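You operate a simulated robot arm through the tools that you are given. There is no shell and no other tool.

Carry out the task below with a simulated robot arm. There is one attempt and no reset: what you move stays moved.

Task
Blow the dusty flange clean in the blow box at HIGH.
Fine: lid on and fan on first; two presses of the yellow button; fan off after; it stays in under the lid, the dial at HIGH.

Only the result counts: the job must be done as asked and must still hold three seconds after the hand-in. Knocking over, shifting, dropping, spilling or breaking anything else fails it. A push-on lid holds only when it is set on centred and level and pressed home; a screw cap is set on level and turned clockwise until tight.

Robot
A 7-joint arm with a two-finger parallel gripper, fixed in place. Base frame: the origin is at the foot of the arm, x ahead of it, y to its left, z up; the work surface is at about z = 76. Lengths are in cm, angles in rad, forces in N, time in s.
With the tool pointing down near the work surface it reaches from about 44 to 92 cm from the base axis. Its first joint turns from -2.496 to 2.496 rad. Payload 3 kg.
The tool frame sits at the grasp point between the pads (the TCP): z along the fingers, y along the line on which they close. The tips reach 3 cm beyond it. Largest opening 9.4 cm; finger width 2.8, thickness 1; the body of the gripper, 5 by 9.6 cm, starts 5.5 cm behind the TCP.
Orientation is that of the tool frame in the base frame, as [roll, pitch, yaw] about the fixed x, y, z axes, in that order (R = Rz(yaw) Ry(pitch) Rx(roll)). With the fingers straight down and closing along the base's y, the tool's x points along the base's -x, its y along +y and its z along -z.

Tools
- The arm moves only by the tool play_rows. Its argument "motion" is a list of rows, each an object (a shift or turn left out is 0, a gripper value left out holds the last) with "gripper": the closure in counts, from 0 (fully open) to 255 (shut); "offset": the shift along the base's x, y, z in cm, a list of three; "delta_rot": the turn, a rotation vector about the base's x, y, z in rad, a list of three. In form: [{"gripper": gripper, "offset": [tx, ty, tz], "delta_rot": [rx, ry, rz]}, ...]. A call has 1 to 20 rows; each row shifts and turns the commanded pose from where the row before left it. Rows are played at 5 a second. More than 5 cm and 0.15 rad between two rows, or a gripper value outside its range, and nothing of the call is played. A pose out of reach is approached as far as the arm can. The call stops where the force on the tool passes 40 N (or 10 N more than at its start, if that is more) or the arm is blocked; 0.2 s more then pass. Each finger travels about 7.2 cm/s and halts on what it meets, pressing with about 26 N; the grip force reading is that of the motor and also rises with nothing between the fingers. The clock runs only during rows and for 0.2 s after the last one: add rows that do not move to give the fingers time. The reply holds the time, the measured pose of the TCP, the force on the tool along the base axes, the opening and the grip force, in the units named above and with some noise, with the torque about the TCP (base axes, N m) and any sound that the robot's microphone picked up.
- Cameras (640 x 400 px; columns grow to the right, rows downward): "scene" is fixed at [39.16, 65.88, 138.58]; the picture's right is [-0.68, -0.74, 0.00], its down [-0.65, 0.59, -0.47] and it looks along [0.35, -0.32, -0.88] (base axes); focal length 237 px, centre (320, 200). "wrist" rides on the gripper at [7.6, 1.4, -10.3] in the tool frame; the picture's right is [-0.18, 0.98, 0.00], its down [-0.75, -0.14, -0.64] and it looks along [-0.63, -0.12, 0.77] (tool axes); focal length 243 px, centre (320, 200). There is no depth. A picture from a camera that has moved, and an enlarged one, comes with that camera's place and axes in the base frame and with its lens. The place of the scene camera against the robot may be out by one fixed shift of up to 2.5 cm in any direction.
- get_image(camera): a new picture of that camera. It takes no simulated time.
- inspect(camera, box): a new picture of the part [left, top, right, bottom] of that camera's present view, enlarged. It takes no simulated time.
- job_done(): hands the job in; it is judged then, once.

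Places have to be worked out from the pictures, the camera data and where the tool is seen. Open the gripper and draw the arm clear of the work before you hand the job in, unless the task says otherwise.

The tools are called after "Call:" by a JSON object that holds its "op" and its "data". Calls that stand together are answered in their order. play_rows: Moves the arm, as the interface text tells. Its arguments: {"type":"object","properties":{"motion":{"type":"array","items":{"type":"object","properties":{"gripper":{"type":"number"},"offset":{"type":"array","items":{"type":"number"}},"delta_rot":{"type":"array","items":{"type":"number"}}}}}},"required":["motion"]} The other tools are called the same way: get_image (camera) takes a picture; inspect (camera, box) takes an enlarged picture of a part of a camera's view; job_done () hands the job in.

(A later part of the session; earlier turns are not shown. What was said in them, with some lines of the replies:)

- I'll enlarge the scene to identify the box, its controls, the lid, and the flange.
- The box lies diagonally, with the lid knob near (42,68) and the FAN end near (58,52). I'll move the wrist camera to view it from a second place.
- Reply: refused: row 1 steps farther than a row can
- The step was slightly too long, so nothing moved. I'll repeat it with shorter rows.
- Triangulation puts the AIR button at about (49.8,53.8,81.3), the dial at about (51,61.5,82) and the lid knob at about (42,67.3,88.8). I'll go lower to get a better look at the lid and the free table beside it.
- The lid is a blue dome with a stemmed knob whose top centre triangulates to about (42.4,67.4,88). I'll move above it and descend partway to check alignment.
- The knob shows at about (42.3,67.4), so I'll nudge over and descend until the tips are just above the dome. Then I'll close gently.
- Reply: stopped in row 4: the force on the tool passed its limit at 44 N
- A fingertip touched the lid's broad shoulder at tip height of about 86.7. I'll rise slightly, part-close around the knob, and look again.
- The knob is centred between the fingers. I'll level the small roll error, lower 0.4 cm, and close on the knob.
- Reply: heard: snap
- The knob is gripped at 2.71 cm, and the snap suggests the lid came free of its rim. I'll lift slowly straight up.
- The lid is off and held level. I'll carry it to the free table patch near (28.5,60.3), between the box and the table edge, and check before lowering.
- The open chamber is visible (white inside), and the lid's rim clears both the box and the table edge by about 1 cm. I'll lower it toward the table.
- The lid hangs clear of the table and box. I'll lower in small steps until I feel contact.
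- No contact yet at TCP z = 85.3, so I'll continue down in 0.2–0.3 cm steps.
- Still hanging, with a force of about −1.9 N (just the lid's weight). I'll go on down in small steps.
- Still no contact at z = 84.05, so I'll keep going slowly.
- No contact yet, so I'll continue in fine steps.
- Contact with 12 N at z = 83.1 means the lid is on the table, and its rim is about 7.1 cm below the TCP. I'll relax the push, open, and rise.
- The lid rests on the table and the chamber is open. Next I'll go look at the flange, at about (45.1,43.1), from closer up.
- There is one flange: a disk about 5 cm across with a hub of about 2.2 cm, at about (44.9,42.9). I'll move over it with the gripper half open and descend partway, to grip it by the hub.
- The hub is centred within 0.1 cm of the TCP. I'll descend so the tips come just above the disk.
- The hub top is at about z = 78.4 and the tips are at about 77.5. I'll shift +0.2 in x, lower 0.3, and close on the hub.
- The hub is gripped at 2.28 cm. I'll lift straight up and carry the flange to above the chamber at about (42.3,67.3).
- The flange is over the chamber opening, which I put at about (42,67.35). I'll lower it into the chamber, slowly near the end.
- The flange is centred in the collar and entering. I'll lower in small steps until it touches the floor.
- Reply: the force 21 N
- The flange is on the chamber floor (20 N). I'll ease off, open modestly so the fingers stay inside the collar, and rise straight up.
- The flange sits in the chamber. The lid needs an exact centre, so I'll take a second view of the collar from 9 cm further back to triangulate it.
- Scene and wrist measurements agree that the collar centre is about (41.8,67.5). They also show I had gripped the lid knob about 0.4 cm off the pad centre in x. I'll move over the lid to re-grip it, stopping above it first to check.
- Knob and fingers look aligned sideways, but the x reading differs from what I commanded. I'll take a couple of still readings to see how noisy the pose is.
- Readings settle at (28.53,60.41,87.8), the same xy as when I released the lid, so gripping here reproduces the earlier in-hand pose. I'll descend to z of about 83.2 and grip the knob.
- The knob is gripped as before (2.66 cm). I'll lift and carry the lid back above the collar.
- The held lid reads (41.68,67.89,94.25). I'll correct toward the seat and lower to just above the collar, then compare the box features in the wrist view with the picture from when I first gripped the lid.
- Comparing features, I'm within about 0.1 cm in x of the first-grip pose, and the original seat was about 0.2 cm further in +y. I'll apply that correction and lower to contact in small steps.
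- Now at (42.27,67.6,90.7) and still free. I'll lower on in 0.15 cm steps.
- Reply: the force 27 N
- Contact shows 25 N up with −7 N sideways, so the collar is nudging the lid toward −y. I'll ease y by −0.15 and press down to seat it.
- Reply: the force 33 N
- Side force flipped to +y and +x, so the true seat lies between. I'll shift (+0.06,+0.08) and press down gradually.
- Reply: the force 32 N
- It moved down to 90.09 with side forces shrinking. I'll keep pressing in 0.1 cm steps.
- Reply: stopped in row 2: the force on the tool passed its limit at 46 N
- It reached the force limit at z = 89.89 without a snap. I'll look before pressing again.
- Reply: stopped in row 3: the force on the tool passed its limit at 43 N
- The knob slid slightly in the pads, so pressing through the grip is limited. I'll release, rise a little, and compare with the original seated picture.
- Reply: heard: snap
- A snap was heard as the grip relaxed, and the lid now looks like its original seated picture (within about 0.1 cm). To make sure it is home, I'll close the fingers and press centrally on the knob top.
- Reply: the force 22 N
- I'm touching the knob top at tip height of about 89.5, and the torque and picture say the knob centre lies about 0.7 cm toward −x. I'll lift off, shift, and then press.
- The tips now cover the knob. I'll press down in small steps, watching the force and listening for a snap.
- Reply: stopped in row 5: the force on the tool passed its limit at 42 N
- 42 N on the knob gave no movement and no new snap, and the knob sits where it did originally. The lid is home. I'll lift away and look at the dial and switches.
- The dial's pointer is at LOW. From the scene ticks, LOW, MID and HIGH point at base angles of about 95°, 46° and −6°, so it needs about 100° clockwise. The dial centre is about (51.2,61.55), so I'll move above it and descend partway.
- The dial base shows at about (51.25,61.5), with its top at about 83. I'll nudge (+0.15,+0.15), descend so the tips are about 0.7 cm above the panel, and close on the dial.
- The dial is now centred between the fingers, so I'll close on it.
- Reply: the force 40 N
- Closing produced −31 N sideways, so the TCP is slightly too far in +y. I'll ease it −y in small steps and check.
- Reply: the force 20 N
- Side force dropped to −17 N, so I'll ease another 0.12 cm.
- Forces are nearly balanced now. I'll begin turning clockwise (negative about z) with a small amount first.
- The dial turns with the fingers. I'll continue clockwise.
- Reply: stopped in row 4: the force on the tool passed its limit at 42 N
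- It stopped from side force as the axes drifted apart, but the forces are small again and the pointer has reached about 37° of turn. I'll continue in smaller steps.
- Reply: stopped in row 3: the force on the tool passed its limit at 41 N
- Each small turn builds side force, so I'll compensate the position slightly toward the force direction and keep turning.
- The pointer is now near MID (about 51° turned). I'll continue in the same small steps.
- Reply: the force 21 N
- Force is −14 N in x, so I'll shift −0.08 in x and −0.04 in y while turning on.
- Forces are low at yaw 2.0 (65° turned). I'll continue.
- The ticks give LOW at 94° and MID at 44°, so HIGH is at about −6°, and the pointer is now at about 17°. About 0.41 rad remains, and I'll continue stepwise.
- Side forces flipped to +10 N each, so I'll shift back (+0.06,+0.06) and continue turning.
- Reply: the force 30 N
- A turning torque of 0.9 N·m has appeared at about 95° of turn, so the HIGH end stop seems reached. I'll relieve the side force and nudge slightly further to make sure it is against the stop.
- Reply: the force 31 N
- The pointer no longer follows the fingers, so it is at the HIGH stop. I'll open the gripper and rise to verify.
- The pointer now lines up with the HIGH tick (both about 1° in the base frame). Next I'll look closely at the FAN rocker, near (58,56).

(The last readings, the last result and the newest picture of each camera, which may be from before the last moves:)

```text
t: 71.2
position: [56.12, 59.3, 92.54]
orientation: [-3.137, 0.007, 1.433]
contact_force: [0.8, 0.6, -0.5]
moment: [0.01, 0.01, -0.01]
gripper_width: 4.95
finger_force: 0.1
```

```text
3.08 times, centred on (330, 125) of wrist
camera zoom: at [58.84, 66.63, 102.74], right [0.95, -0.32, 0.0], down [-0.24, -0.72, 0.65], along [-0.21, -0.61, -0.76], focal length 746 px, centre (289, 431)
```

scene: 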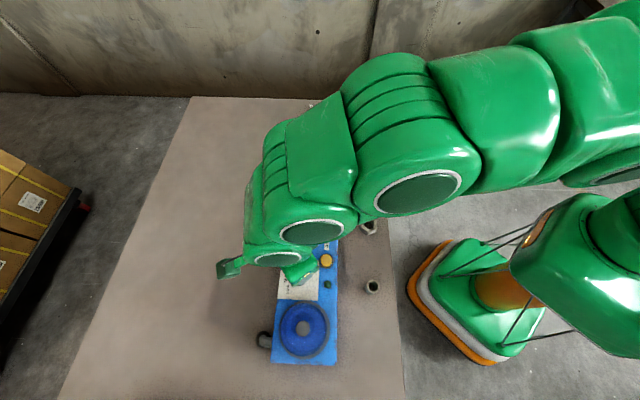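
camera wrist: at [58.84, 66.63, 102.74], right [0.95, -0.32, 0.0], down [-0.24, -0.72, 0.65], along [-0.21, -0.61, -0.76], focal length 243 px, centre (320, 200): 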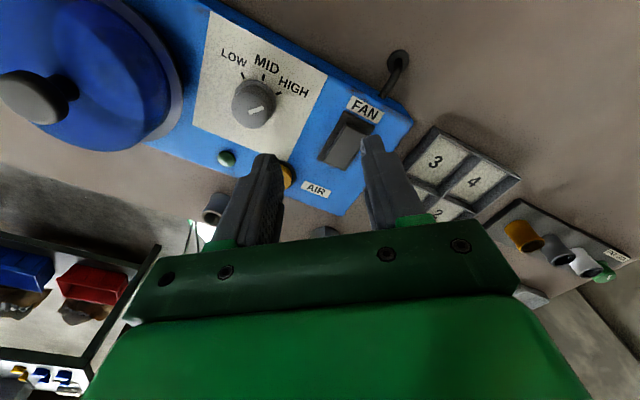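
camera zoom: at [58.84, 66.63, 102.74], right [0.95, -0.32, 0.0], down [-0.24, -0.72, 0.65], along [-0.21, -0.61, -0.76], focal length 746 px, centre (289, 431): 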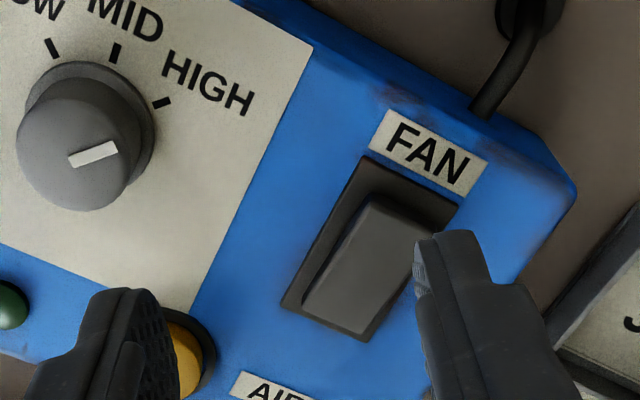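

The rocker's end by the FAN label is raised and the AIR-side end is down. Its centre is about (57.5,55.25) with its long axis at 44°. I'll turn the tool so the closed fingers align with it, and hover over the raised end at about (58.5,56.2).

Call:
{"op": "play_rows", "data": {"motion": [{"gripper": 255, "delta_rot": [0, 0, 0.13]}, {"delta_rot": [0, 0, 0.13]}, {"delta_rot": [0, 0, 0.13]}, {"delta_rot": [0, 0, 0.13]}, {"delta_rot": [0, 0, 0.13]}, {"delta_rot": [0, 0, 0.13]}, {"delta_rot": [0, 0, 0.131]}, {"offset": [2.3, -3.1, -2]}, {"offset": [0, 0, -2]}, {"offset": [0, 0, 0]}, {"offset": [0, 0, 0]}]}}

Call:
{"op": "get_image", "data": {"camera": "wrist"}}

Call:
{"op": "inspect", "data": {"camera": "wrist", "box": [240, 60, 400, 220]}}

Call:
{"op": "inspect", "data": {"camera": "scene", "box": [260, 210, 360, 370]}}

```text
t: 73.6
position: [58.31, 56.16, 88.54]
orientation: [-3.137, 0.007, 2.345]
contact_force: [0.0, 0.4, 0.9]
moment: [-0.01, 0.01, 0.0]
gripper_width: 0.01
finger_force: 26.1
```

```text
taken
camera wrist: at [54.01, 62.69, 98.61], right [0.83, 0.55, 0.0], down [0.42, -0.63, 0.65], along [0.36, -0.54, -0.76], focal length 243 px, centre (320, 200)
```

wrist: 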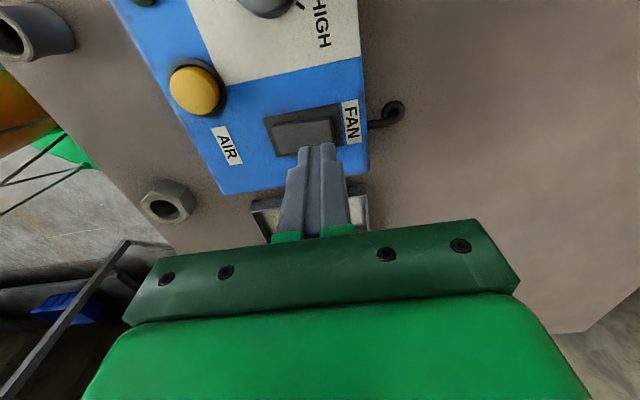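

```text
2.50 times, centred on (320, 140) of wrist
camera zoom: at [54.01, 62.69, 98.61], right [0.83, 0.55, 0.0], down [0.42, -0.63, 0.65], along [0.36, -0.54, -0.76], focal length 606 px, centre (320, 350)
```

zoom: 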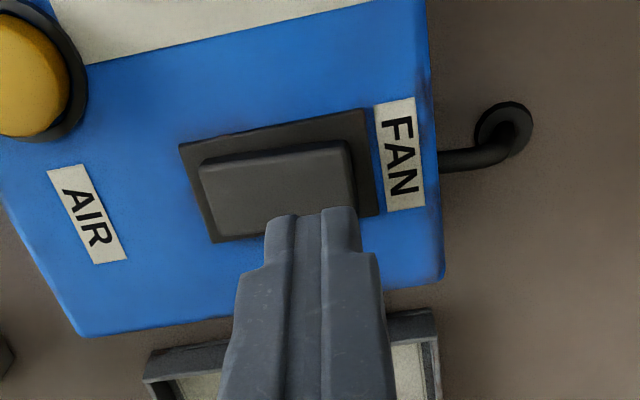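

```text
2.50 times, centred on (310, 290) of scene
camera zoom: at [39.16, 65.88, 138.58], right [-0.68, -0.74, 0.0], down [-0.65, 0.59, -0.47], along [0.35, -0.32, -0.88], focal length 592 px, centre (345, -25)
```

zoom: 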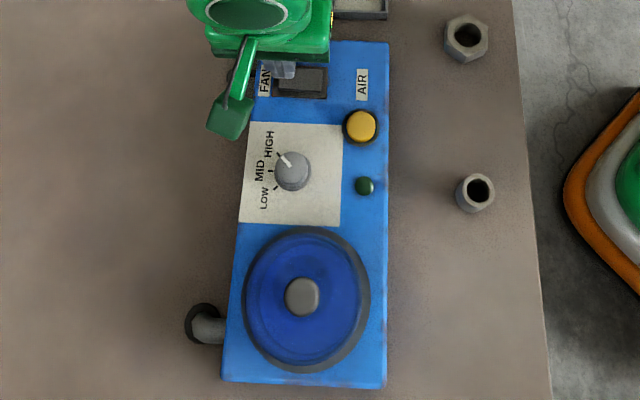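

The FAN end is confirmed as the raised one, and scene shows the lid concentric and the dial at HIGH. I'll shift (+0.3,+0.1) and descend to feel for the rocker.

Call:
{"op": "play_rows", "data": {"motion": [{"offset": [0.3, 0.1, -1.5]}, {"offset": [0, 0, -1]}, {"offset": [0, 0, -0.3]}, {"offset": [0, 0, -0.3]}, {"offset": [0, 0, 0]}]}}

```text
t: 74.8
position: [58.48, 56.45, 85.57]
orientation: [-3.138, 0.005, 2.344]
contact_force: [-0.2, -0.1, 0.4]
moment: [0.01, 0.0, -0.01]
gripper_width: 0.02
finger_force: 26.3
```

No contact yet at z = 85.57, so I'll continue down in 0.2 cm steps.

Call:
{"op": "play_rows", "data": {"motion": [{"offset": [0, 0, -0.2]}, {"offset": [0, 0, -0.2]}, {"offset": [0, 0, -0.2]}, {"offset": [0, 0, 0]}]}}

```text
t: 75.8
position: [58.52, 56.37, 85.03]
orientation: [-3.138, 0.005, 2.344]
contact_force: [-2.9, 1.4, 21.6]
moment: [-0.02, 0.31, -0.01]
gripper_width: 0.0
finger_force: 25.8
```

There's contact at tip z of about 82.0, but the torque says it's at the inner edge, so I may have misread the tilt. I'll lift off and inspect the rocker more closely.

Call:
{"op": "play_rows", "data": {"motion": [{"offset": [0, 0, 1.5]}, {"offset": [1.5, -2.0, 1.5]}, {"offset": [1.5, -2.0, 2]}, {"offset": [0, 0, 0]}, {"offset": [0, 0, 0]}]}}

Call:
{"op": "inspect", "data": {"camera": "wrist", "box": [270, 60, 370, 160]}}

Call:
{"op": "inspect", "data": {"camera": "scene", "box": [275, 220, 345, 280]}}

```text
t: 77.0
position: [61.32, 52.3, 89.74]
orientation: [-3.137, 0.006, 2.345]
contact_force: [-0.1, -0.2, 0.4]
moment: [-0.01, 0.03, 0.0]
gripper_width: 0.02
finger_force: 26.3
```

```text
4.00 times, centred on (320, 110) of wrist
camera zoom: at [57.13, 58.72, 99.87], right [0.83, 0.55, 0.0], down [0.42, -0.63, 0.65], along [0.36, -0.54, -0.76], focal length 970 px, centre (320, 560)
```

zoom: 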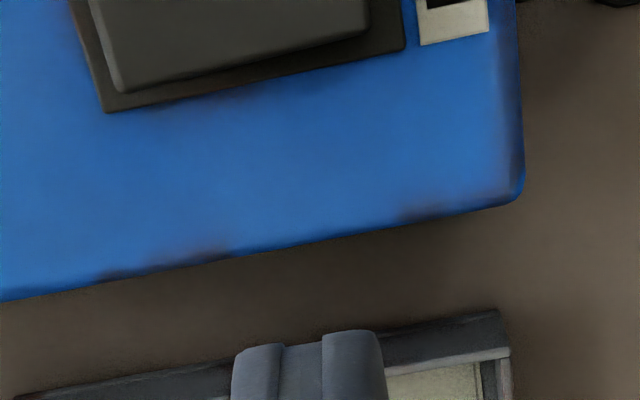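

```text
6.67 times, centred on (310, 250) of scene
camera zoom: at [39.16, 65.88, 138.58], right [-0.68, -0.74, 0.0], down [-0.65, 0.59, -0.47], along [0.35, -0.32, -0.88], focal length 1577 px, centre (387, -133)
```

zoom: 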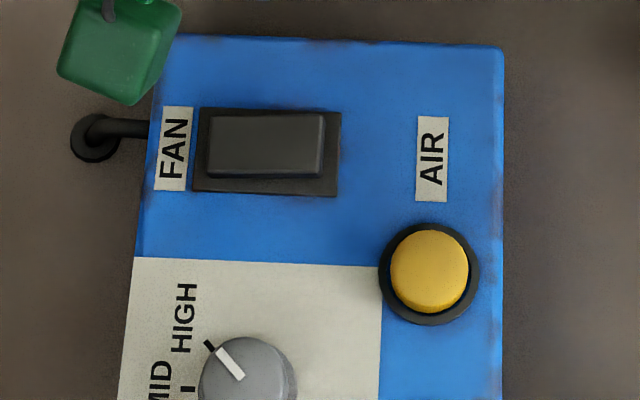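

The two views disagree on the tilt, so I'll reposition to see the whole rocker clearly with the fingers below it.

Call:
{"op": "play_rows", "data": {"motion": [{"offset": [-1.8, 2.3, 0]}, {"offset": [0, 0, 0]}, {"offset": [0, 0, 0]}]}}

Call:
{"op": "inspect", "data": {"camera": "wrist", "box": [250, 60, 370, 160]}}

```text
t: 77.8
position: [59.49, 54.7, 89.5]
orientation: [-3.136, 0.008, 2.343]
contact_force: [0.3, -0.6, -0.3]
moment: [-0.02, 0.02, 0.03]
gripper_width: 0.0
finger_force: 25.9
```

```text
4.00 times, centred on (310, 110) of wrist
camera zoom: at [55.22, 61.2, 99.72], right [0.83, 0.55, 0.0], down [0.42, -0.63, 0.65], along [0.36, -0.54, -0.76], focal length 970 px, centre (360, 560)
```

zoom: 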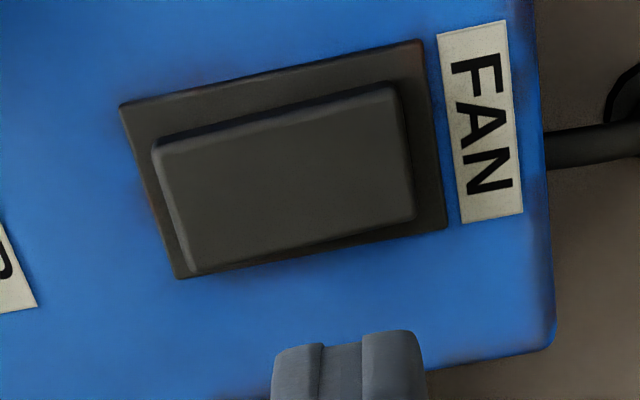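

This view shows clearly that the AIR-side end is the raised one (near-edge gaps 52 vs 42 px, far-edge 0 vs 15 px). I'll press that end, at about (56.6,54.3).

Call:
{"op": "play_rows", "data": {"motion": [{"offset": [-2.9, -0.4, 0]}, {"offset": [0, 0, -2]}, {"offset": [0, 0, -1]}, {"offset": [0, 0, -0.3]}, {"offset": [0, 0, 0]}, {"offset": [0, 0, 0]}]}}

Call:
{"op": "inspect", "data": {"camera": "wrist", "box": [230, 60, 410, 220]}}

```text
t: 79.2
position: [56.91, 54.11, 86.4]
orientation: [-3.136, 0.007, 2.345]
contact_force: [0.0, 0.1, 0.7]
moment: [0.01, 0.0, 0.02]
gripper_width: 0.0
finger_force: 26.0
```

```text
2.50 times, centred on (320, 140) of wrist
camera zoom: at [52.68, 60.65, 96.5], right [0.83, 0.55, 0.0], down [0.42, -0.63, 0.65], along [0.36, -0.54, -0.76], focal length 606 px, centre (320, 350)
```

zoom: 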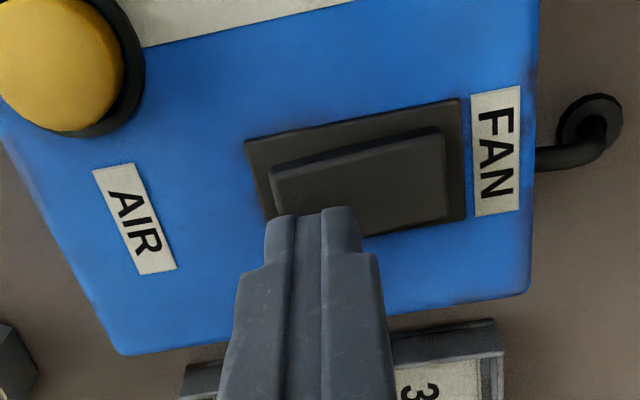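

Nearly over the AIR end, slightly toward the far side. I'll shift (−0.2,+0.2) and press down in small steps.

Call:
{"op": "play_rows", "data": {"motion": [{"offset": [-0.2, 0.2, -0.4]}, {"offset": [0, 0, -0.3]}, {"offset": [0, 0, -0.2]}, {"offset": [0, 0, 0]}]}}

```text
t: 80.2
position: [56.7, 54.5, 85.57]
orientation: [-3.137, 0.007, 2.343]
contact_force: [0.3, 0.2, -0.6]
moment: [-0.02, -0.03, -0.01]
gripper_width: 0.0
finger_force: 25.9
```

Still no contact at 85.57, so I'll keep going.

Call:
{"op": "play_rows", "data": {"motion": [{"offset": [0, 0, -0.2]}, {"offset": [0, 0, -0.2]}, {"offset": [0, 0, -0.15]}, {"offset": [0, 0, -0.15]}, {"offset": [0, 0, 0]}]}}

```text
t: 81.4
position: [56.68, 54.49, 85.08]
orientation: [-3.137, 0.007, 2.344]
contact_force: [-6.3, -9.3, 14.3]
moment: [-0.04, 0.21, 0.16]
gripper_width: 0.0
finger_force: 25.6
stopped in row 5: the force on the tool passed its limit at 41 N (the readings are from after the stop); the commanded pose is now the measured one
```

The press reached 41 N with no sound. I'll look at the state before doing anything else.

Call:
{"op": "play_rows", "data": {"motion": [{"offset": [0, 0, 1.5]}, {"offset": [2.4, -0.8, 2]}, {"offset": [0.3, 0.5, 0.9]}, {"offset": [0, 0, 0]}, {"offset": [0, 0, 0]}]}}

Call:
{"op": "inspect", "data": {"camera": "wrist", "box": [250, 60, 370, 160]}}

Call:
{"op": "inspect", "data": {"camera": "scene", "box": [275, 220, 345, 280]}}

```text
t: 82.6
position: [59.54, 54.27, 89.51]
orientation: [-3.137, 0.005, 2.345]
contact_force: [0.4, 0.6, 0.1]
moment: [-0.01, 0.02, -0.02]
gripper_width: 0.0
finger_force: 26.4
```

```text
4.00 times, centred on (310, 110) of wrist
camera zoom: at [55.27, 60.71, 99.66], right [0.83, 0.55, 0.0], down [0.42, -0.63, 0.65], along [0.36, -0.54, -0.76], focal length 970 px, centre (360, 560)
```

zoom: 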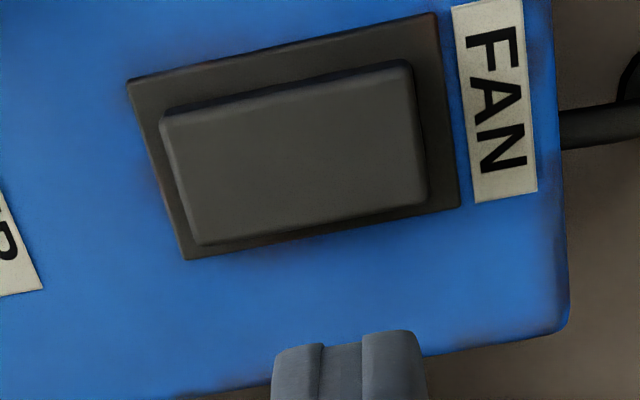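

```text
6.67 times, centred on (310, 250) of scene
camera zoom: at [39.16, 65.88, 138.58], right [-0.68, -0.74, 0.0], down [-0.65, 0.59, -0.47], along [0.35, -0.32, -0.88], focal length 1577 px, centre (387, -133)
```

zoom: 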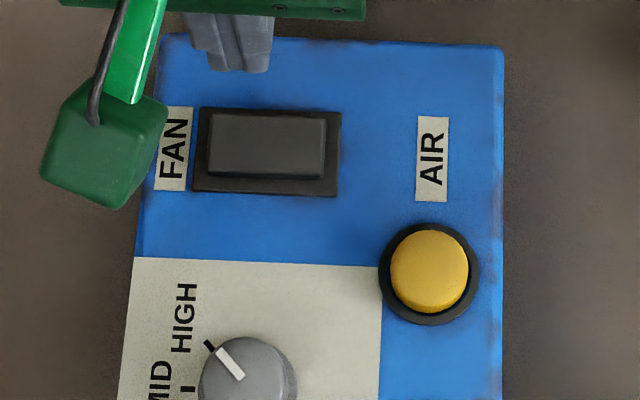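

The rocker's slope appears to have changed with each press. I'll enlarge further to judge its present tilt.

Call:
{"op": "inspect", "data": {"camera": "wrist", "box": [275, 60, 375, 130]}}

Call:
{"op": "inspect", "data": {"camera": "scene", "box": [290, 230, 320, 255]}}

Call:
{"op": "play_rows", "data": {"motion": [{"offset": [0, 0, 0]}, {"offset": [0, 0, 0]}]}}

```text
5.71 times, centred on (325, 95) of wrist
camera zoom: at [55.27, 60.71, 99.66], right [0.83, 0.55, 0.0], down [0.42, -0.63, 0.65], along [0.36, -0.54, -0.76], focal length 1386 px, centre (291, 800)
```

zoom: 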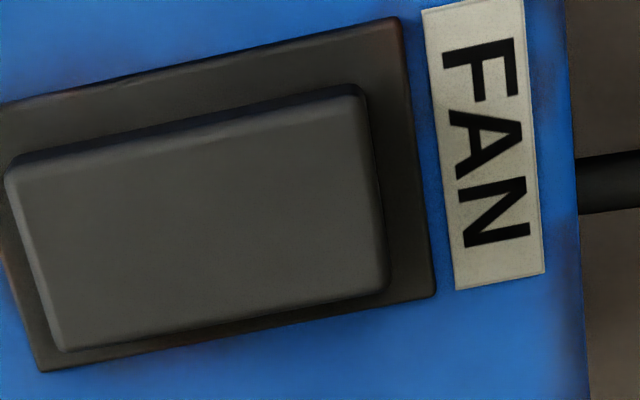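

```text
16.00 times, centred on (305, 242) of scene
camera zoom: at [39.16, 65.88, 138.58], right [-0.68, -0.74, 0.0], down [-0.65, 0.59, -0.47], along [0.35, -0.32, -0.88], focal length 3786 px, centre (560, -480)
```

zoom: 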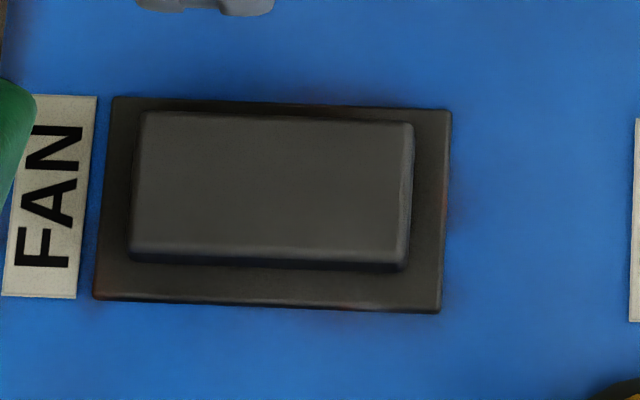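

```text
t: 83.2
position: [59.36, 54.19, 89.42]
orientation: [-3.138, 0.006, 2.343]
contact_force: [1.0, 0.0, 0.1]
moment: [0.0, 0.01, 0.01]
gripper_width: 0.0
finger_force: 26.0
```

Comparing all views: before any press the FAN end was up, my first press tipped it to AIR-end up, and the second press left it roughly flat. I'll check the LED and the whole panel for any state cue.

Call:
{"op": "inspect", "data": {"camera": "scene", "box": [270, 225, 345, 300]}}

Call:
{"op": "inspect", "data": {"camera": "scene", "box": [255, 295, 345, 370]}}

Call:
{"op": "get_image", "data": {"camera": "wrist"}}

```text
5.33 times, centred on (308, 262) of scene
camera zoom: at [39.16, 65.88, 138.58], right [-0.68, -0.74, 0.0], down [-0.65, 0.59, -0.47], along [0.35, -0.32, -0.88], focal length 1262 px, centre (387, -133)
```

zoom: 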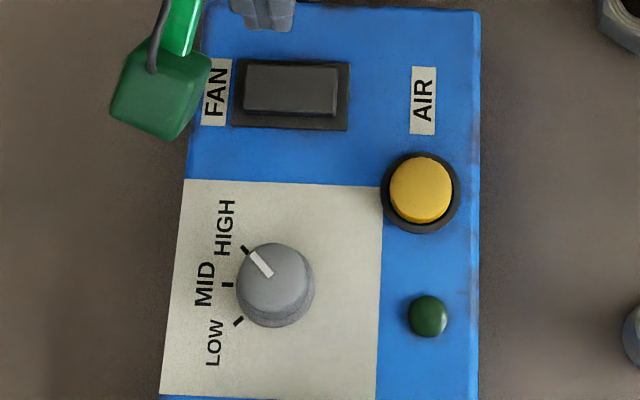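

```text
5.33 times, centred on (300, 332) of scene
camera zoom: at [39.16, 65.88, 138.58], right [-0.68, -0.74, 0.0], down [-0.65, 0.59, -0.47], along [0.35, -0.32, -0.88], focal length 1262 px, centre (427, -507)
```

zoom: 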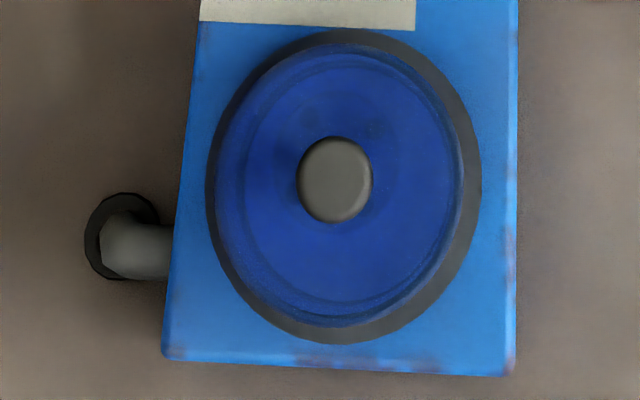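

```text
taken
camera wrist: at [55.26, 60.71, 99.66], right [0.83, 0.55, 0.0], down [0.42, -0.63, 0.65], along [0.36, -0.54, -0.76], focal length 243 px, centre (320, 200)
```

wrist: 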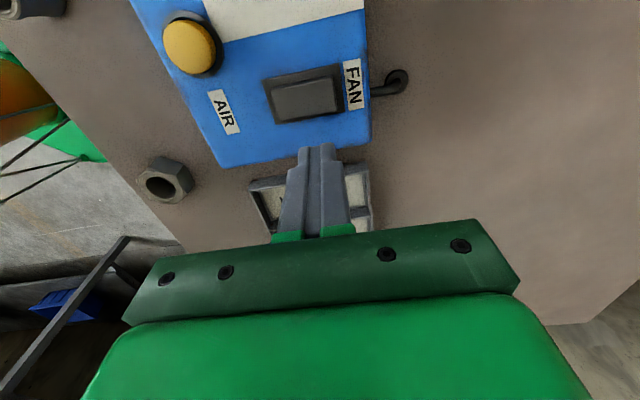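

The LED is dark. I'll press the FAN end again, slightly further out than my first press, and then check the LED and tilt.

Call:
{"op": "play_rows", "data": {"motion": [{"offset": [-0.7, 2.4, 0]}, {"offset": [0, 0, -2.5]}, {"offset": [0, 0, -1]}, {"offset": [0, 0, -0.3]}, {"offset": [0, 0, -0.2]}, {"offset": [0, 0, -0.2]}, {"offset": [0, 0, 0]}]}}

Call:
{"op": "play_rows", "data": {"motion": [{"offset": [0, 0, -0.15]}, {"offset": [0, 0, -0.15]}, {"offset": [0, 0, 0]}]}}

Call:
{"op": "inspect", "data": {"camera": "scene", "box": [270, 225, 345, 300]}}

```text
t: 84.8
position: [58.61, 56.63, 85.32]
orientation: [-3.14, 0.006, 2.344]
contact_force: [-0.5, 0.1, 0.2]
moment: [0.0, 0.01, 0.01]
gripper_width: 0.01
finger_force: 26.0
```

```text
t: 85.6
position: [58.59, 56.48, 85.13]
orientation: [-3.136, 0.006, 2.344]
contact_force: [0.5, 0.9, 0.6]
moment: [-0.02, -0.02, 0.03]
gripper_width: 0.0
finger_force: 25.8
```

```text
5.33 times, centred on (308, 262) of scene
camera zoom: at [39.16, 65.88, 138.58], right [-0.68, -0.74, 0.0], down [-0.65, 0.59, -0.47], along [0.35, -0.32, -0.88], focal length 1262 px, centre (387, -133)
```

zoom: 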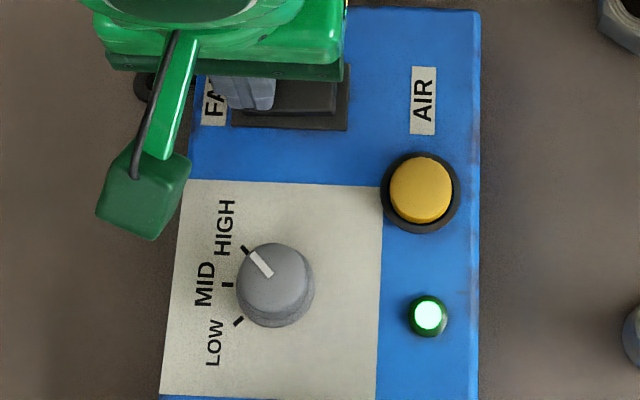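

The LED is lit green: the fan is on with the FAN end down. I'll lift off gently and confirm it stays on.

Call:
{"op": "play_rows", "data": {"motion": [{"offset": [0, 0, 0.5]}, {"offset": [0, 0, 2.5]}, {"offset": [0, 0, 4]}, {"offset": [-3.5, -1, 0]}, {"offset": [-3, -0.6, 0]}, {"offset": [0, 0, 0]}, {"offset": [0, 0, 0]}]}}

Call:
{"op": "inspect", "data": {"camera": "scene", "box": [270, 225, 345, 300]}}

Call:
{"op": "get_image", "data": {"camera": "wrist"}}

Call:
{"op": "inspect", "data": {"camera": "wrist", "box": [220, 20, 400, 180]}}

```text
t: 87.2
position: [52.32, 54.85, 91.91]
orientation: [-3.138, 0.005, 2.343]
contact_force: [-0.5, -0.4, -0.4]
moment: [-0.01, 0.01, 0.01]
gripper_width: 0.02
finger_force: 25.7
```

```text
5.33 times, centred on (308, 262) of scene
camera zoom: at [39.16, 65.88, 138.58], right [-0.68, -0.74, 0.0], down [-0.65, 0.59, -0.47], along [0.35, -0.32, -0.88], focal length 1262 px, centre (387, -133)
```

zoom: 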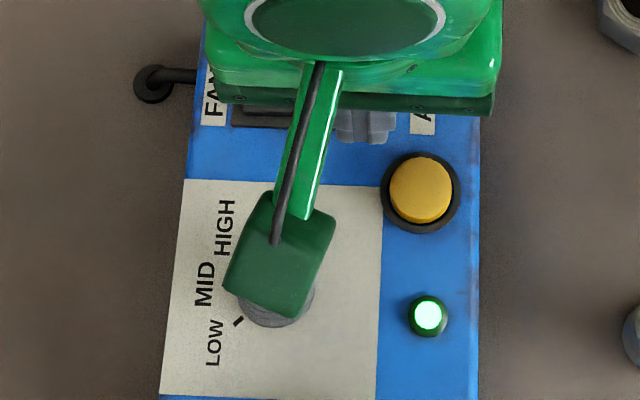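

```text
taken
camera wrist: at [48.1, 61.45, 102.11], right [0.83, 0.55, 0.0], down [0.42, -0.63, 0.65], along [0.36, -0.54, -0.76], focal length 243 px, centre (320, 200)
```

wrist: 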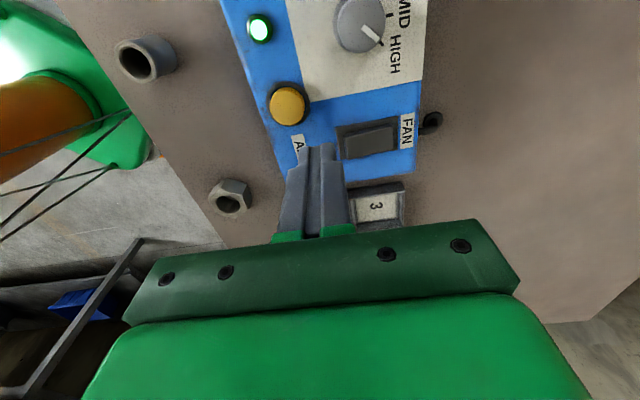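

```text
2.50 times, centred on (310, 100) of wrist
camera zoom: at [48.1, 61.45, 102.11], right [0.83, 0.55, 0.0], down [0.42, -0.63, 0.65], along [0.36, -0.54, -0.76], focal length 606 px, centre (345, 450)
```

zoom: 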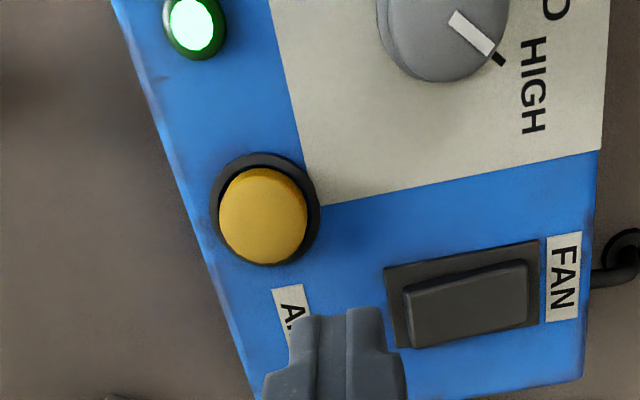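

The fan LED stays on and the dial is at HIGH. The yellow button centre is about (49.82,53.93), so I'll move above it and descend near its top.

Call:
{"op": "play_rows", "data": {"motion": [{"offset": [-2.5, -0.9, 0]}, {"offset": [0, 0, -3]}, {"offset": [0, 0, -1.5]}, {"offset": [0, 0, 0]}, {"offset": [0, 0, 0]}]}}

Call:
{"op": "inspect", "data": {"camera": "wrist", "box": [220, 40, 400, 200]}}

Call:
{"op": "inspect", "data": {"camera": "scene", "box": [270, 225, 345, 300]}}

```text
t: 88.4
position: [49.48, 54.2, 87.19]
orientation: [-3.136, 0.007, 2.345]
contact_force: [0.4, 0.2, 0.3]
moment: [0.02, -0.03, -0.01]
gripper_width: 0.0
finger_force: 25.8
```

```text
2.50 times, centred on (310, 120) of wrist
camera zoom: at [45.24, 60.52, 97.43], right [0.83, 0.55, 0.0], down [0.42, -0.63, 0.65], along [0.36, -0.54, -0.76], focal length 606 px, centre (345, 400)
```

zoom: 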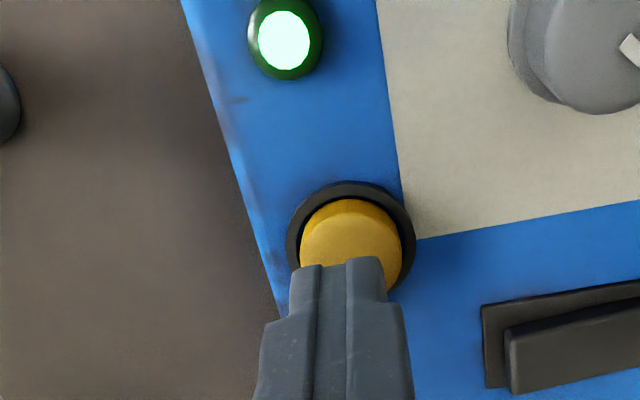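

```text
5.33 times, centred on (308, 262) of scene
camera zoom: at [39.16, 65.88, 138.58], right [-0.68, -0.74, 0.0], down [-0.65, 0.59, -0.47], along [0.35, -0.32, -0.88], focal length 1262 px, centre (387, -133)
```

zoom: 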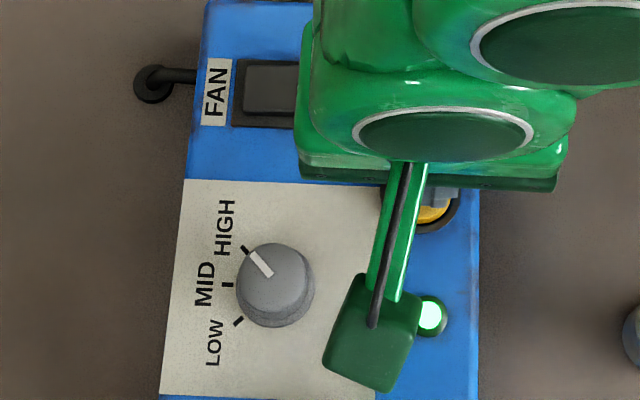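

The tip is nearly over the button, so I'll shift +0.2 in x and press down gradually for the first press.

Call:
{"op": "play_rows", "data": {"motion": [{"offset": [0.2, 0, -1]}, {"offset": [0, 0, -0.5]}, {"offset": [0, 0, -0.3]}, {"offset": [0, 0, -0.2]}, {"offset": [0, 0, 0]}]}}

```text
t: 89.6
position: [49.94, 54.19, 85.46]
orientation: [-3.137, 0.005, 2.344]
contact_force: [-0.9, -0.2, 0.7]
moment: [-0.01, 0.02, -0.01]
gripper_width: 0.02
finger_force: 25.8
```

No contact yet with the tip at about 82.5, so I'll continue down in 0.15 cm steps.

Call:
{"op": "play_rows", "data": {"motion": [{"offset": [0, -0.1, -0.15]}, {"offset": [0, 0, -0.15]}, {"offset": [0, 0, -0.15]}, {"offset": [0, 0, 0]}]}}

```text
t: 90.6
position: [49.88, 54.04, 85.08]
orientation: [-3.136, 0.005, 2.343]
contact_force: [-0.3, 0.3, 2.5]
moment: [0.04, 0.05, 0.04]
gripper_width: 0.0
finger_force: 26.5
```

Light contact (2.5 N) at tip z of about 82.1. I'll push in further for the first press.

Call:
{"op": "play_rows", "data": {"motion": [{"offset": [0, 0, -0.15]}, {"offset": [0, 0, -0.15]}, {"offset": [0, 0, -0.1]}, {"offset": [0, 0, 0]}]}}

Call:
{"op": "inspect", "data": {"camera": "wrist", "box": [220, 40, 400, 200]}}

```text
t: 91.6
position: [49.88, 54.08, 84.56]
orientation: [-3.138, 0.005, 2.345]
contact_force: [-0.1, 0.0, 6.8]
moment: [-0.03, 0.03, 0.03]
gripper_width: 0.0
finger_force: 25.8
heard: click
```

```text
2.50 times, centred on (310, 120) of wrist
camera zoom: at [45.69, 60.49, 94.79], right [0.83, 0.55, 0.0], down [0.42, -0.63, 0.65], along [0.36, -0.54, -0.76], focal length 606 px, centre (345, 400)
```

zoom: 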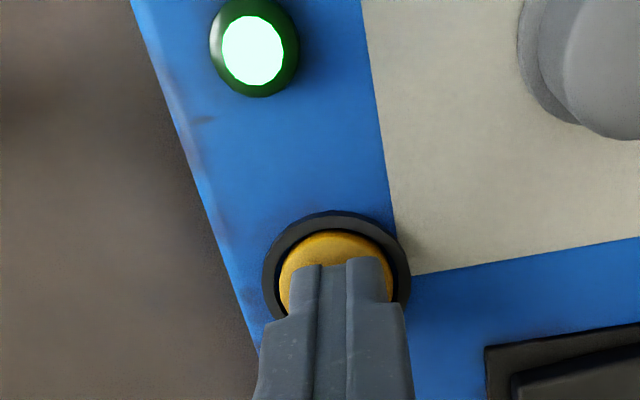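

The first press clicked. I'll release fully and wait a moment.

Call:
{"op": "play_rows", "data": {"motion": [{"offset": [0, 0, 0.5]}, {"offset": [0, 0, 0.7]}, {"offset": [0, 0, 0]}, {"offset": [0, 0, 0]}, {"offset": [0, 0, 0]}, {"offset": [0, 0, 0]}]}}

Call:
{"op": "inspect", "data": {"camera": "wrist", "box": [220, 40, 400, 200]}}

```text
t: 93.0
position: [49.87, 54.07, 85.83]
orientation: [-3.138, 0.004, 2.343]
contact_force: [-0.4, 0.1, 0.4]
moment: [-0.01, -0.01, -0.02]
gripper_width: 0.0
finger_force: 26.4
```

```text
2.50 times, centred on (310, 120) of wrist
camera zoom: at [45.66, 60.48, 95.9], right [0.83, 0.55, 0.0], down [0.42, -0.63, 0.65], along [0.36, -0.54, -0.76], focal length 606 px, centre (345, 400)
```

zoom: 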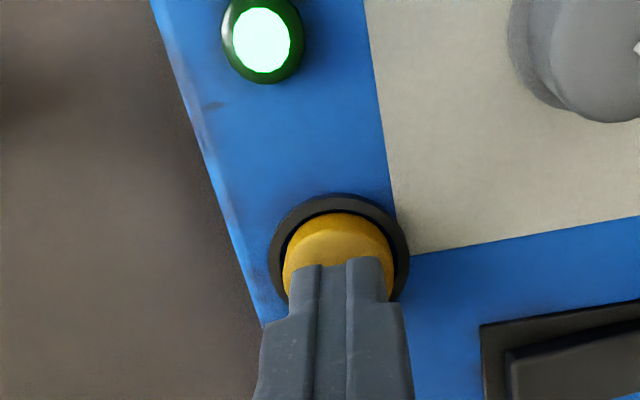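

The button has sprung back up and the fan LED is still on. I'll press the second time with the same stroke, then release.

Call:
{"op": "play_rows", "data": {"motion": [{"offset": [0, 0, -0.6]}, {"offset": [0, 0, -0.2]}, {"offset": [0, 0, -0.2]}, {"offset": [0, 0, -0.2]}, {"offset": [0, 0, 0]}]}}

```text
t: 94.2
position: [49.92, 54.02, 84.55]
orientation: [-3.137, 0.007, 2.343]
contact_force: [-0.7, -1.7, 11.1]
moment: [-0.06, 0.05, 0.01]
gripper_width: 0.01
finger_force: 26.4
heard: click
```

The second press clicked too. I'll release and rise, then check the LED and rocker before switching the fan off.

Call:
{"op": "play_rows", "data": {"motion": [{"offset": [0, 0, 0.6]}, {"offset": [0, 0, 2]}, {"offset": [0, 0, 3.5]}, {"offset": [3.5, 0.1, 0]}, {"offset": [2.8, 0.1, 0]}, {"offset": [0, 0, 0]}, {"offset": [0, 0, 0]}]}}

Call:
{"op": "play_rows", "data": {"motion": [{"offset": [0, 0, 0]}]}}

Call:
{"op": "inspect", "data": {"camera": "wrist", "box": [230, 40, 410, 200]}}

Call:
{"op": "inspect", "data": {"camera": "scene", "box": [260, 225, 350, 370]}}

```text
t: 95.8
position: [56.4, 54.13, 90.73]
orientation: [-3.138, 0.006, 2.343]
contact_force: [0.1, 0.7, 0.1]
moment: [0.02, 0.03, 0.0]
gripper_width: 0.01
finger_force: 25.8
```

```text
t: 96.2
position: [56.35, 54.21, 90.68]
orientation: [-3.139, 0.004, 2.344]
contact_force: [-0.1, -0.3, -0.4]
moment: [0.0, 0.02, 0.01]
gripper_width: 0.0
finger_force: 25.8
```

```text
2.50 times, centred on (320, 120) of wrist
camera zoom: at [52.26, 60.64, 100.84], right [0.83, 0.55, 0.0], down [0.42, -0.63, 0.65], along [0.36, -0.54, -0.76], focal length 606 px, centre (320, 400)
```

zoom: 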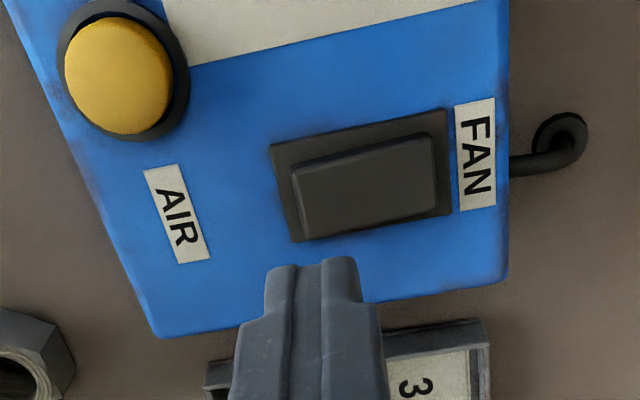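

```text
2.76 times, centred on (305, 298) of scene
camera zoom: at [39.16, 65.88, 138.58], right [-0.68, -0.74, 0.0], down [-0.65, 0.59, -0.47], along [0.35, -0.32, -0.88], focal length 653 px, centre (361, -69)
```

zoom: 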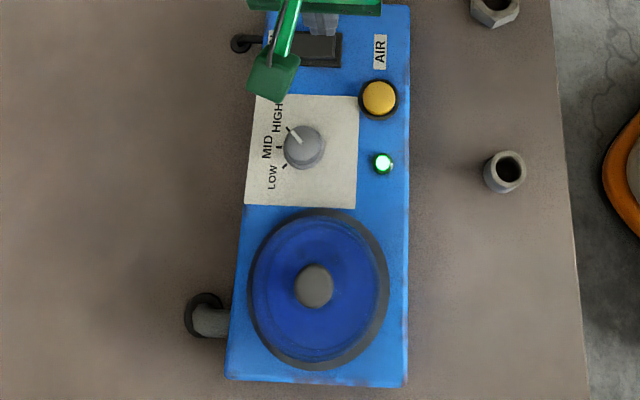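

The fan LED is on, the AIR end is up, and I'm 1.65 cm out along that end, well placed. I'll descend and press it to switch the fan off.

Call:
{"op": "play_rows", "data": {"motion": [{"offset": [0, 0, -3]}, {"offset": [0, 0, -1.5]}, {"offset": [0, 0, -0.4]}, {"offset": [0, 0, -0.2]}, {"offset": [0, 0, -0.2]}, {"offset": [0, 0, 0]}]}}

Call:
{"op": "inspect", "data": {"camera": "scene", "box": [270, 225, 345, 300]}}

```text
t: 97.6
position: [56.27, 54.13, 85.4]
orientation: [-3.136, 0.006, 2.343]
contact_force: [-0.4, -0.1, -0.6]
moment: [0.0, -0.04, -0.02]
gripper_width: 0.0
finger_force: 25.5
```

```text
5.33 times, centred on (308, 262) of scene
camera zoom: at [39.16, 65.88, 138.58], right [-0.68, -0.74, 0.0], down [-0.65, 0.59, -0.47], along [0.35, -0.32, -0.88], focal length 1262 px, centre (387, -133)
```

zoom: 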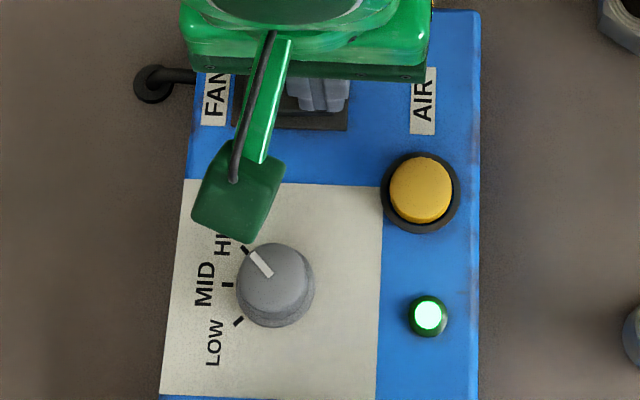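

Still on and no contact yet. I'll press further in 0.15 cm steps.

Call:
{"op": "play_rows", "data": {"motion": [{"offset": [0, 0, -0.15]}, {"offset": [0, 0, -0.15]}, {"offset": [0, 0, 0]}]}}

Call:
{"op": "inspect", "data": {"camera": "scene", "box": [270, 225, 345, 300]}}

```text
t: 98.4
position: [56.19, 54.16, 85.09]
orientation: [-3.136, 0.006, 2.346]
contact_force: [0.2, 0.6, -0.9]
moment: [0.01, 0.0, 0.03]
gripper_width: 0.01
finger_force: 26.2
```

```text
5.33 times, centred on (308, 262) of scene
camera zoom: at [39.16, 65.88, 138.58], right [-0.68, -0.74, 0.0], down [-0.65, 0.59, -0.47], along [0.35, -0.32, -0.88], focal length 1262 px, centre (387, -133)
```

zoom: 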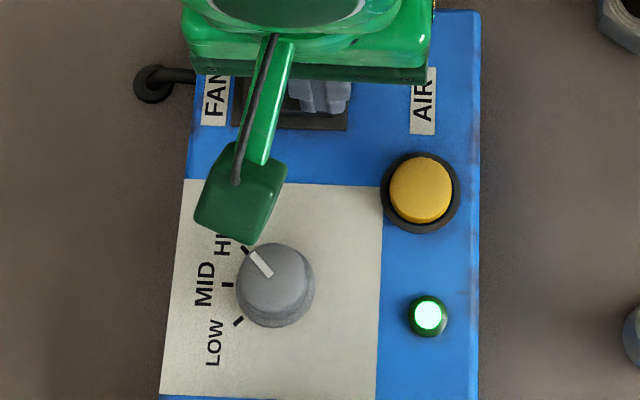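

Still lit with almost no force, so I'll continue down.

Call:
{"op": "play_rows", "data": {"motion": [{"offset": [0.1, 0.1, -0.15]}, {"offset": [0, 0, -0.1]}, {"offset": [0, 0, 0]}]}}

Call:
{"op": "inspect", "data": {"camera": "scene", "box": [270, 225, 345, 300]}}

Call:
{"op": "inspect", "data": {"camera": "wrist", "box": [250, 60, 400, 200]}}

```text
t: 99.2
position: [56.28, 54.13, 84.92]
orientation: [-3.137, 0.003, 2.345]
contact_force: [-0.3, 0.1, 12.0]
moment: [0.2, 0.05, 0.01]
gripper_width: 0.0
finger_force: 25.5
```

```text
5.33 times, centred on (308, 262) of scene
camera zoom: at [39.16, 65.88, 138.58], right [-0.68, -0.74, 0.0], down [-0.65, 0.59, -0.47], along [0.35, -0.32, -0.88], focal length 1262 px, centre (387, -133)
```

zoom: 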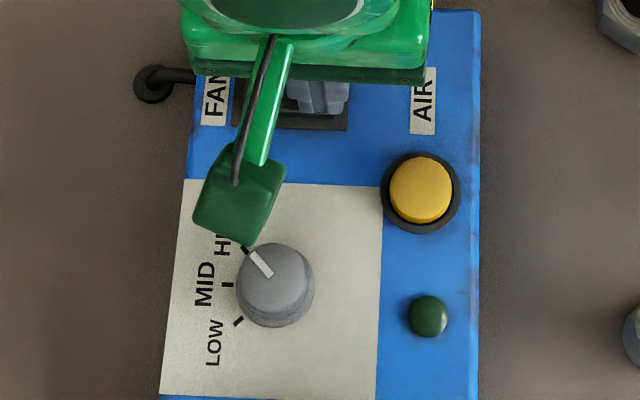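

```text
2.86 times, centred on (325, 130) of wrist
camera zoom: at [52.01, 60.67, 95.15], right [0.83, 0.55, 0.0], down [0.42, -0.63, 0.65], along [0.36, -0.54, -0.76], focal length 693 px, centre (306, 400)
```

zoom: 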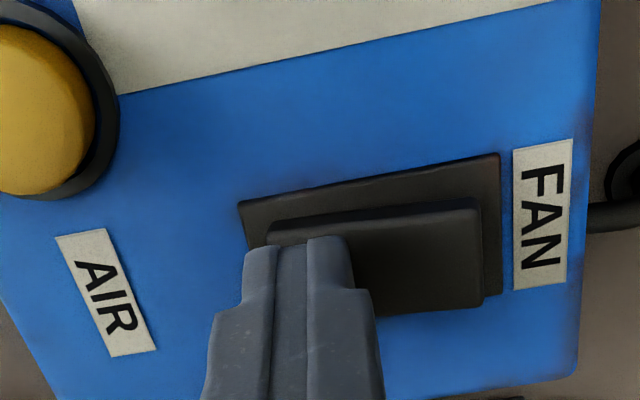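

The LED is out, so the fan is off. I'll lift straight up, open the gripper and withdraw clear of the work.

Call:
{"op": "play_rows", "data": {"motion": [{"offset": [0, 0, 0.5]}, {"offset": [0, 0, 3]}, {"offset": [0, 0, 4.5]}, {"offset": [0, 0, 4.5]}, {"offset": [0, 0, 4.5], "gripper": 0}, {"offset": [0, -4.5, 2]}, {"offset": [0, -4.5, 2]}, {"offset": [0, -4.5, 2]}, {"offset": [0, 0, 0]}, {"offset": [0, 0, 0]}]}}

Call:
{"op": "get_image", "data": {"camera": "scene"}}

Call:
{"op": "inspect", "data": {"camera": "scene", "box": [260, 225, 350, 370]}}

Call:
{"op": "get_image", "data": {"camera": "wrist"}}

```text
t: 101.4
position: [56.16, 41.05, 107.71]
orientation: [-3.135, 0.005, 2.344]
contact_force: [0.4, 0.7, 0.2]
moment: [-0.01, -0.03, 0.0]
gripper_width: 9.38
finger_force: 0.1
```

```text
taken
```

scene: 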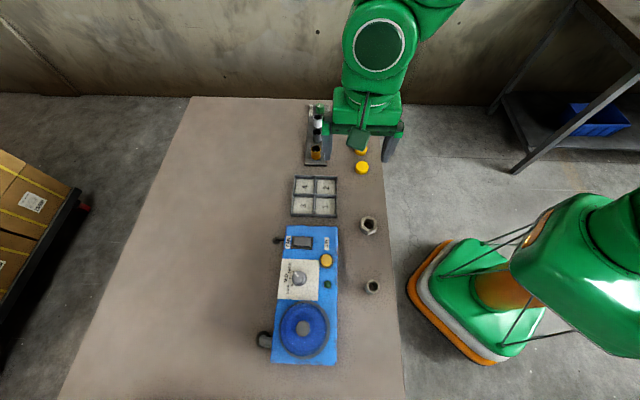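

```text
2.76 times, centred on (305, 298) of scene
camera zoom: at [39.16, 65.88, 138.58], right [-0.68, -0.74, 0.0], down [-0.65, 0.59, -0.47], along [0.35, -0.32, -0.88], focal length 653 px, centre (361, -69)
```

zoom: 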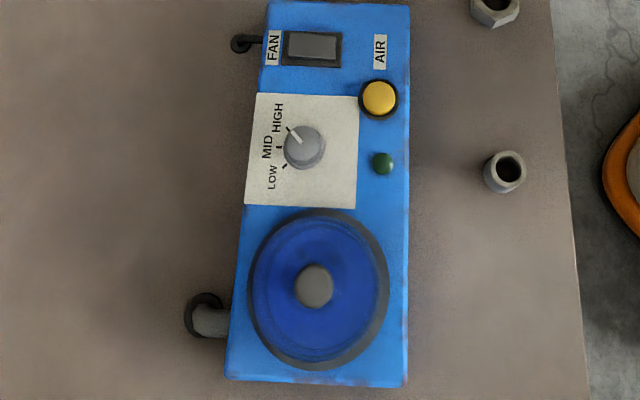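

```text
taken
camera wrist: at [52.06, 47.49, 117.83], right [0.83, 0.55, 0.0], down [0.42, -0.63, 0.65], along [0.36, -0.54, -0.76], focal length 243 px, centre (320, 200)
```

wrist: 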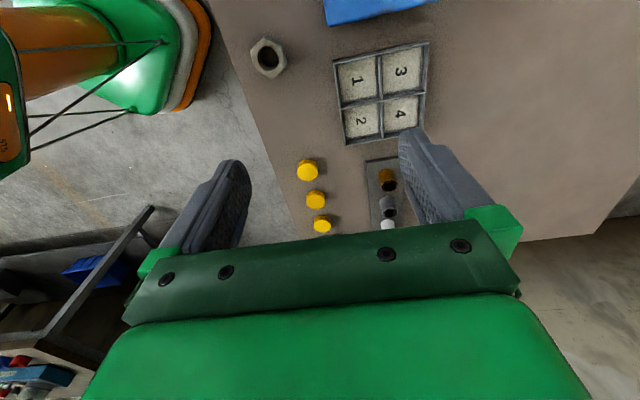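

The final view shows everything as asked:
- The lid is centred on the chamber as it was originally, with the flange inside.
- The dial is at HIGH, the LED is off, and the fan is off after two clicks of the button.
- No other item on the table has moved, and the gripper is open and clear.

I'll hand in the job.

Call:
{"op": "job_done", "data": {}}

```text
The job is handed in.
```

I put the flange in the blow box, closed the lid, and ran the cycle at HIGH. The job is handed in, but I don't have the verdict yet.

- **Lid and flange:** I heard the lid snap. A 42 N push on its knob moved it no further, and it looked the same as when it was first seated. The flange is inside, a little off-centre.
- **Dial:** I turned it from LOW to HIGH. The pointer lines up with the HIGH mark and is against its end stop.
- **Fan:** It was on, with the green light lit, before and during both presses. I switched it off afterwards and the light went out. While working out which way the switch tips, I also turned it on and off once before the presses.
- **Yellow button:** I pressed it twice, fully releasing in between, and heard a click each time.
- **Finish:** The gripper is open and clear. The nut, bushing, caps, tray and rack look undisturbed.

I couldn't see the flange well enough through the lid to tell whether the dust is gone.
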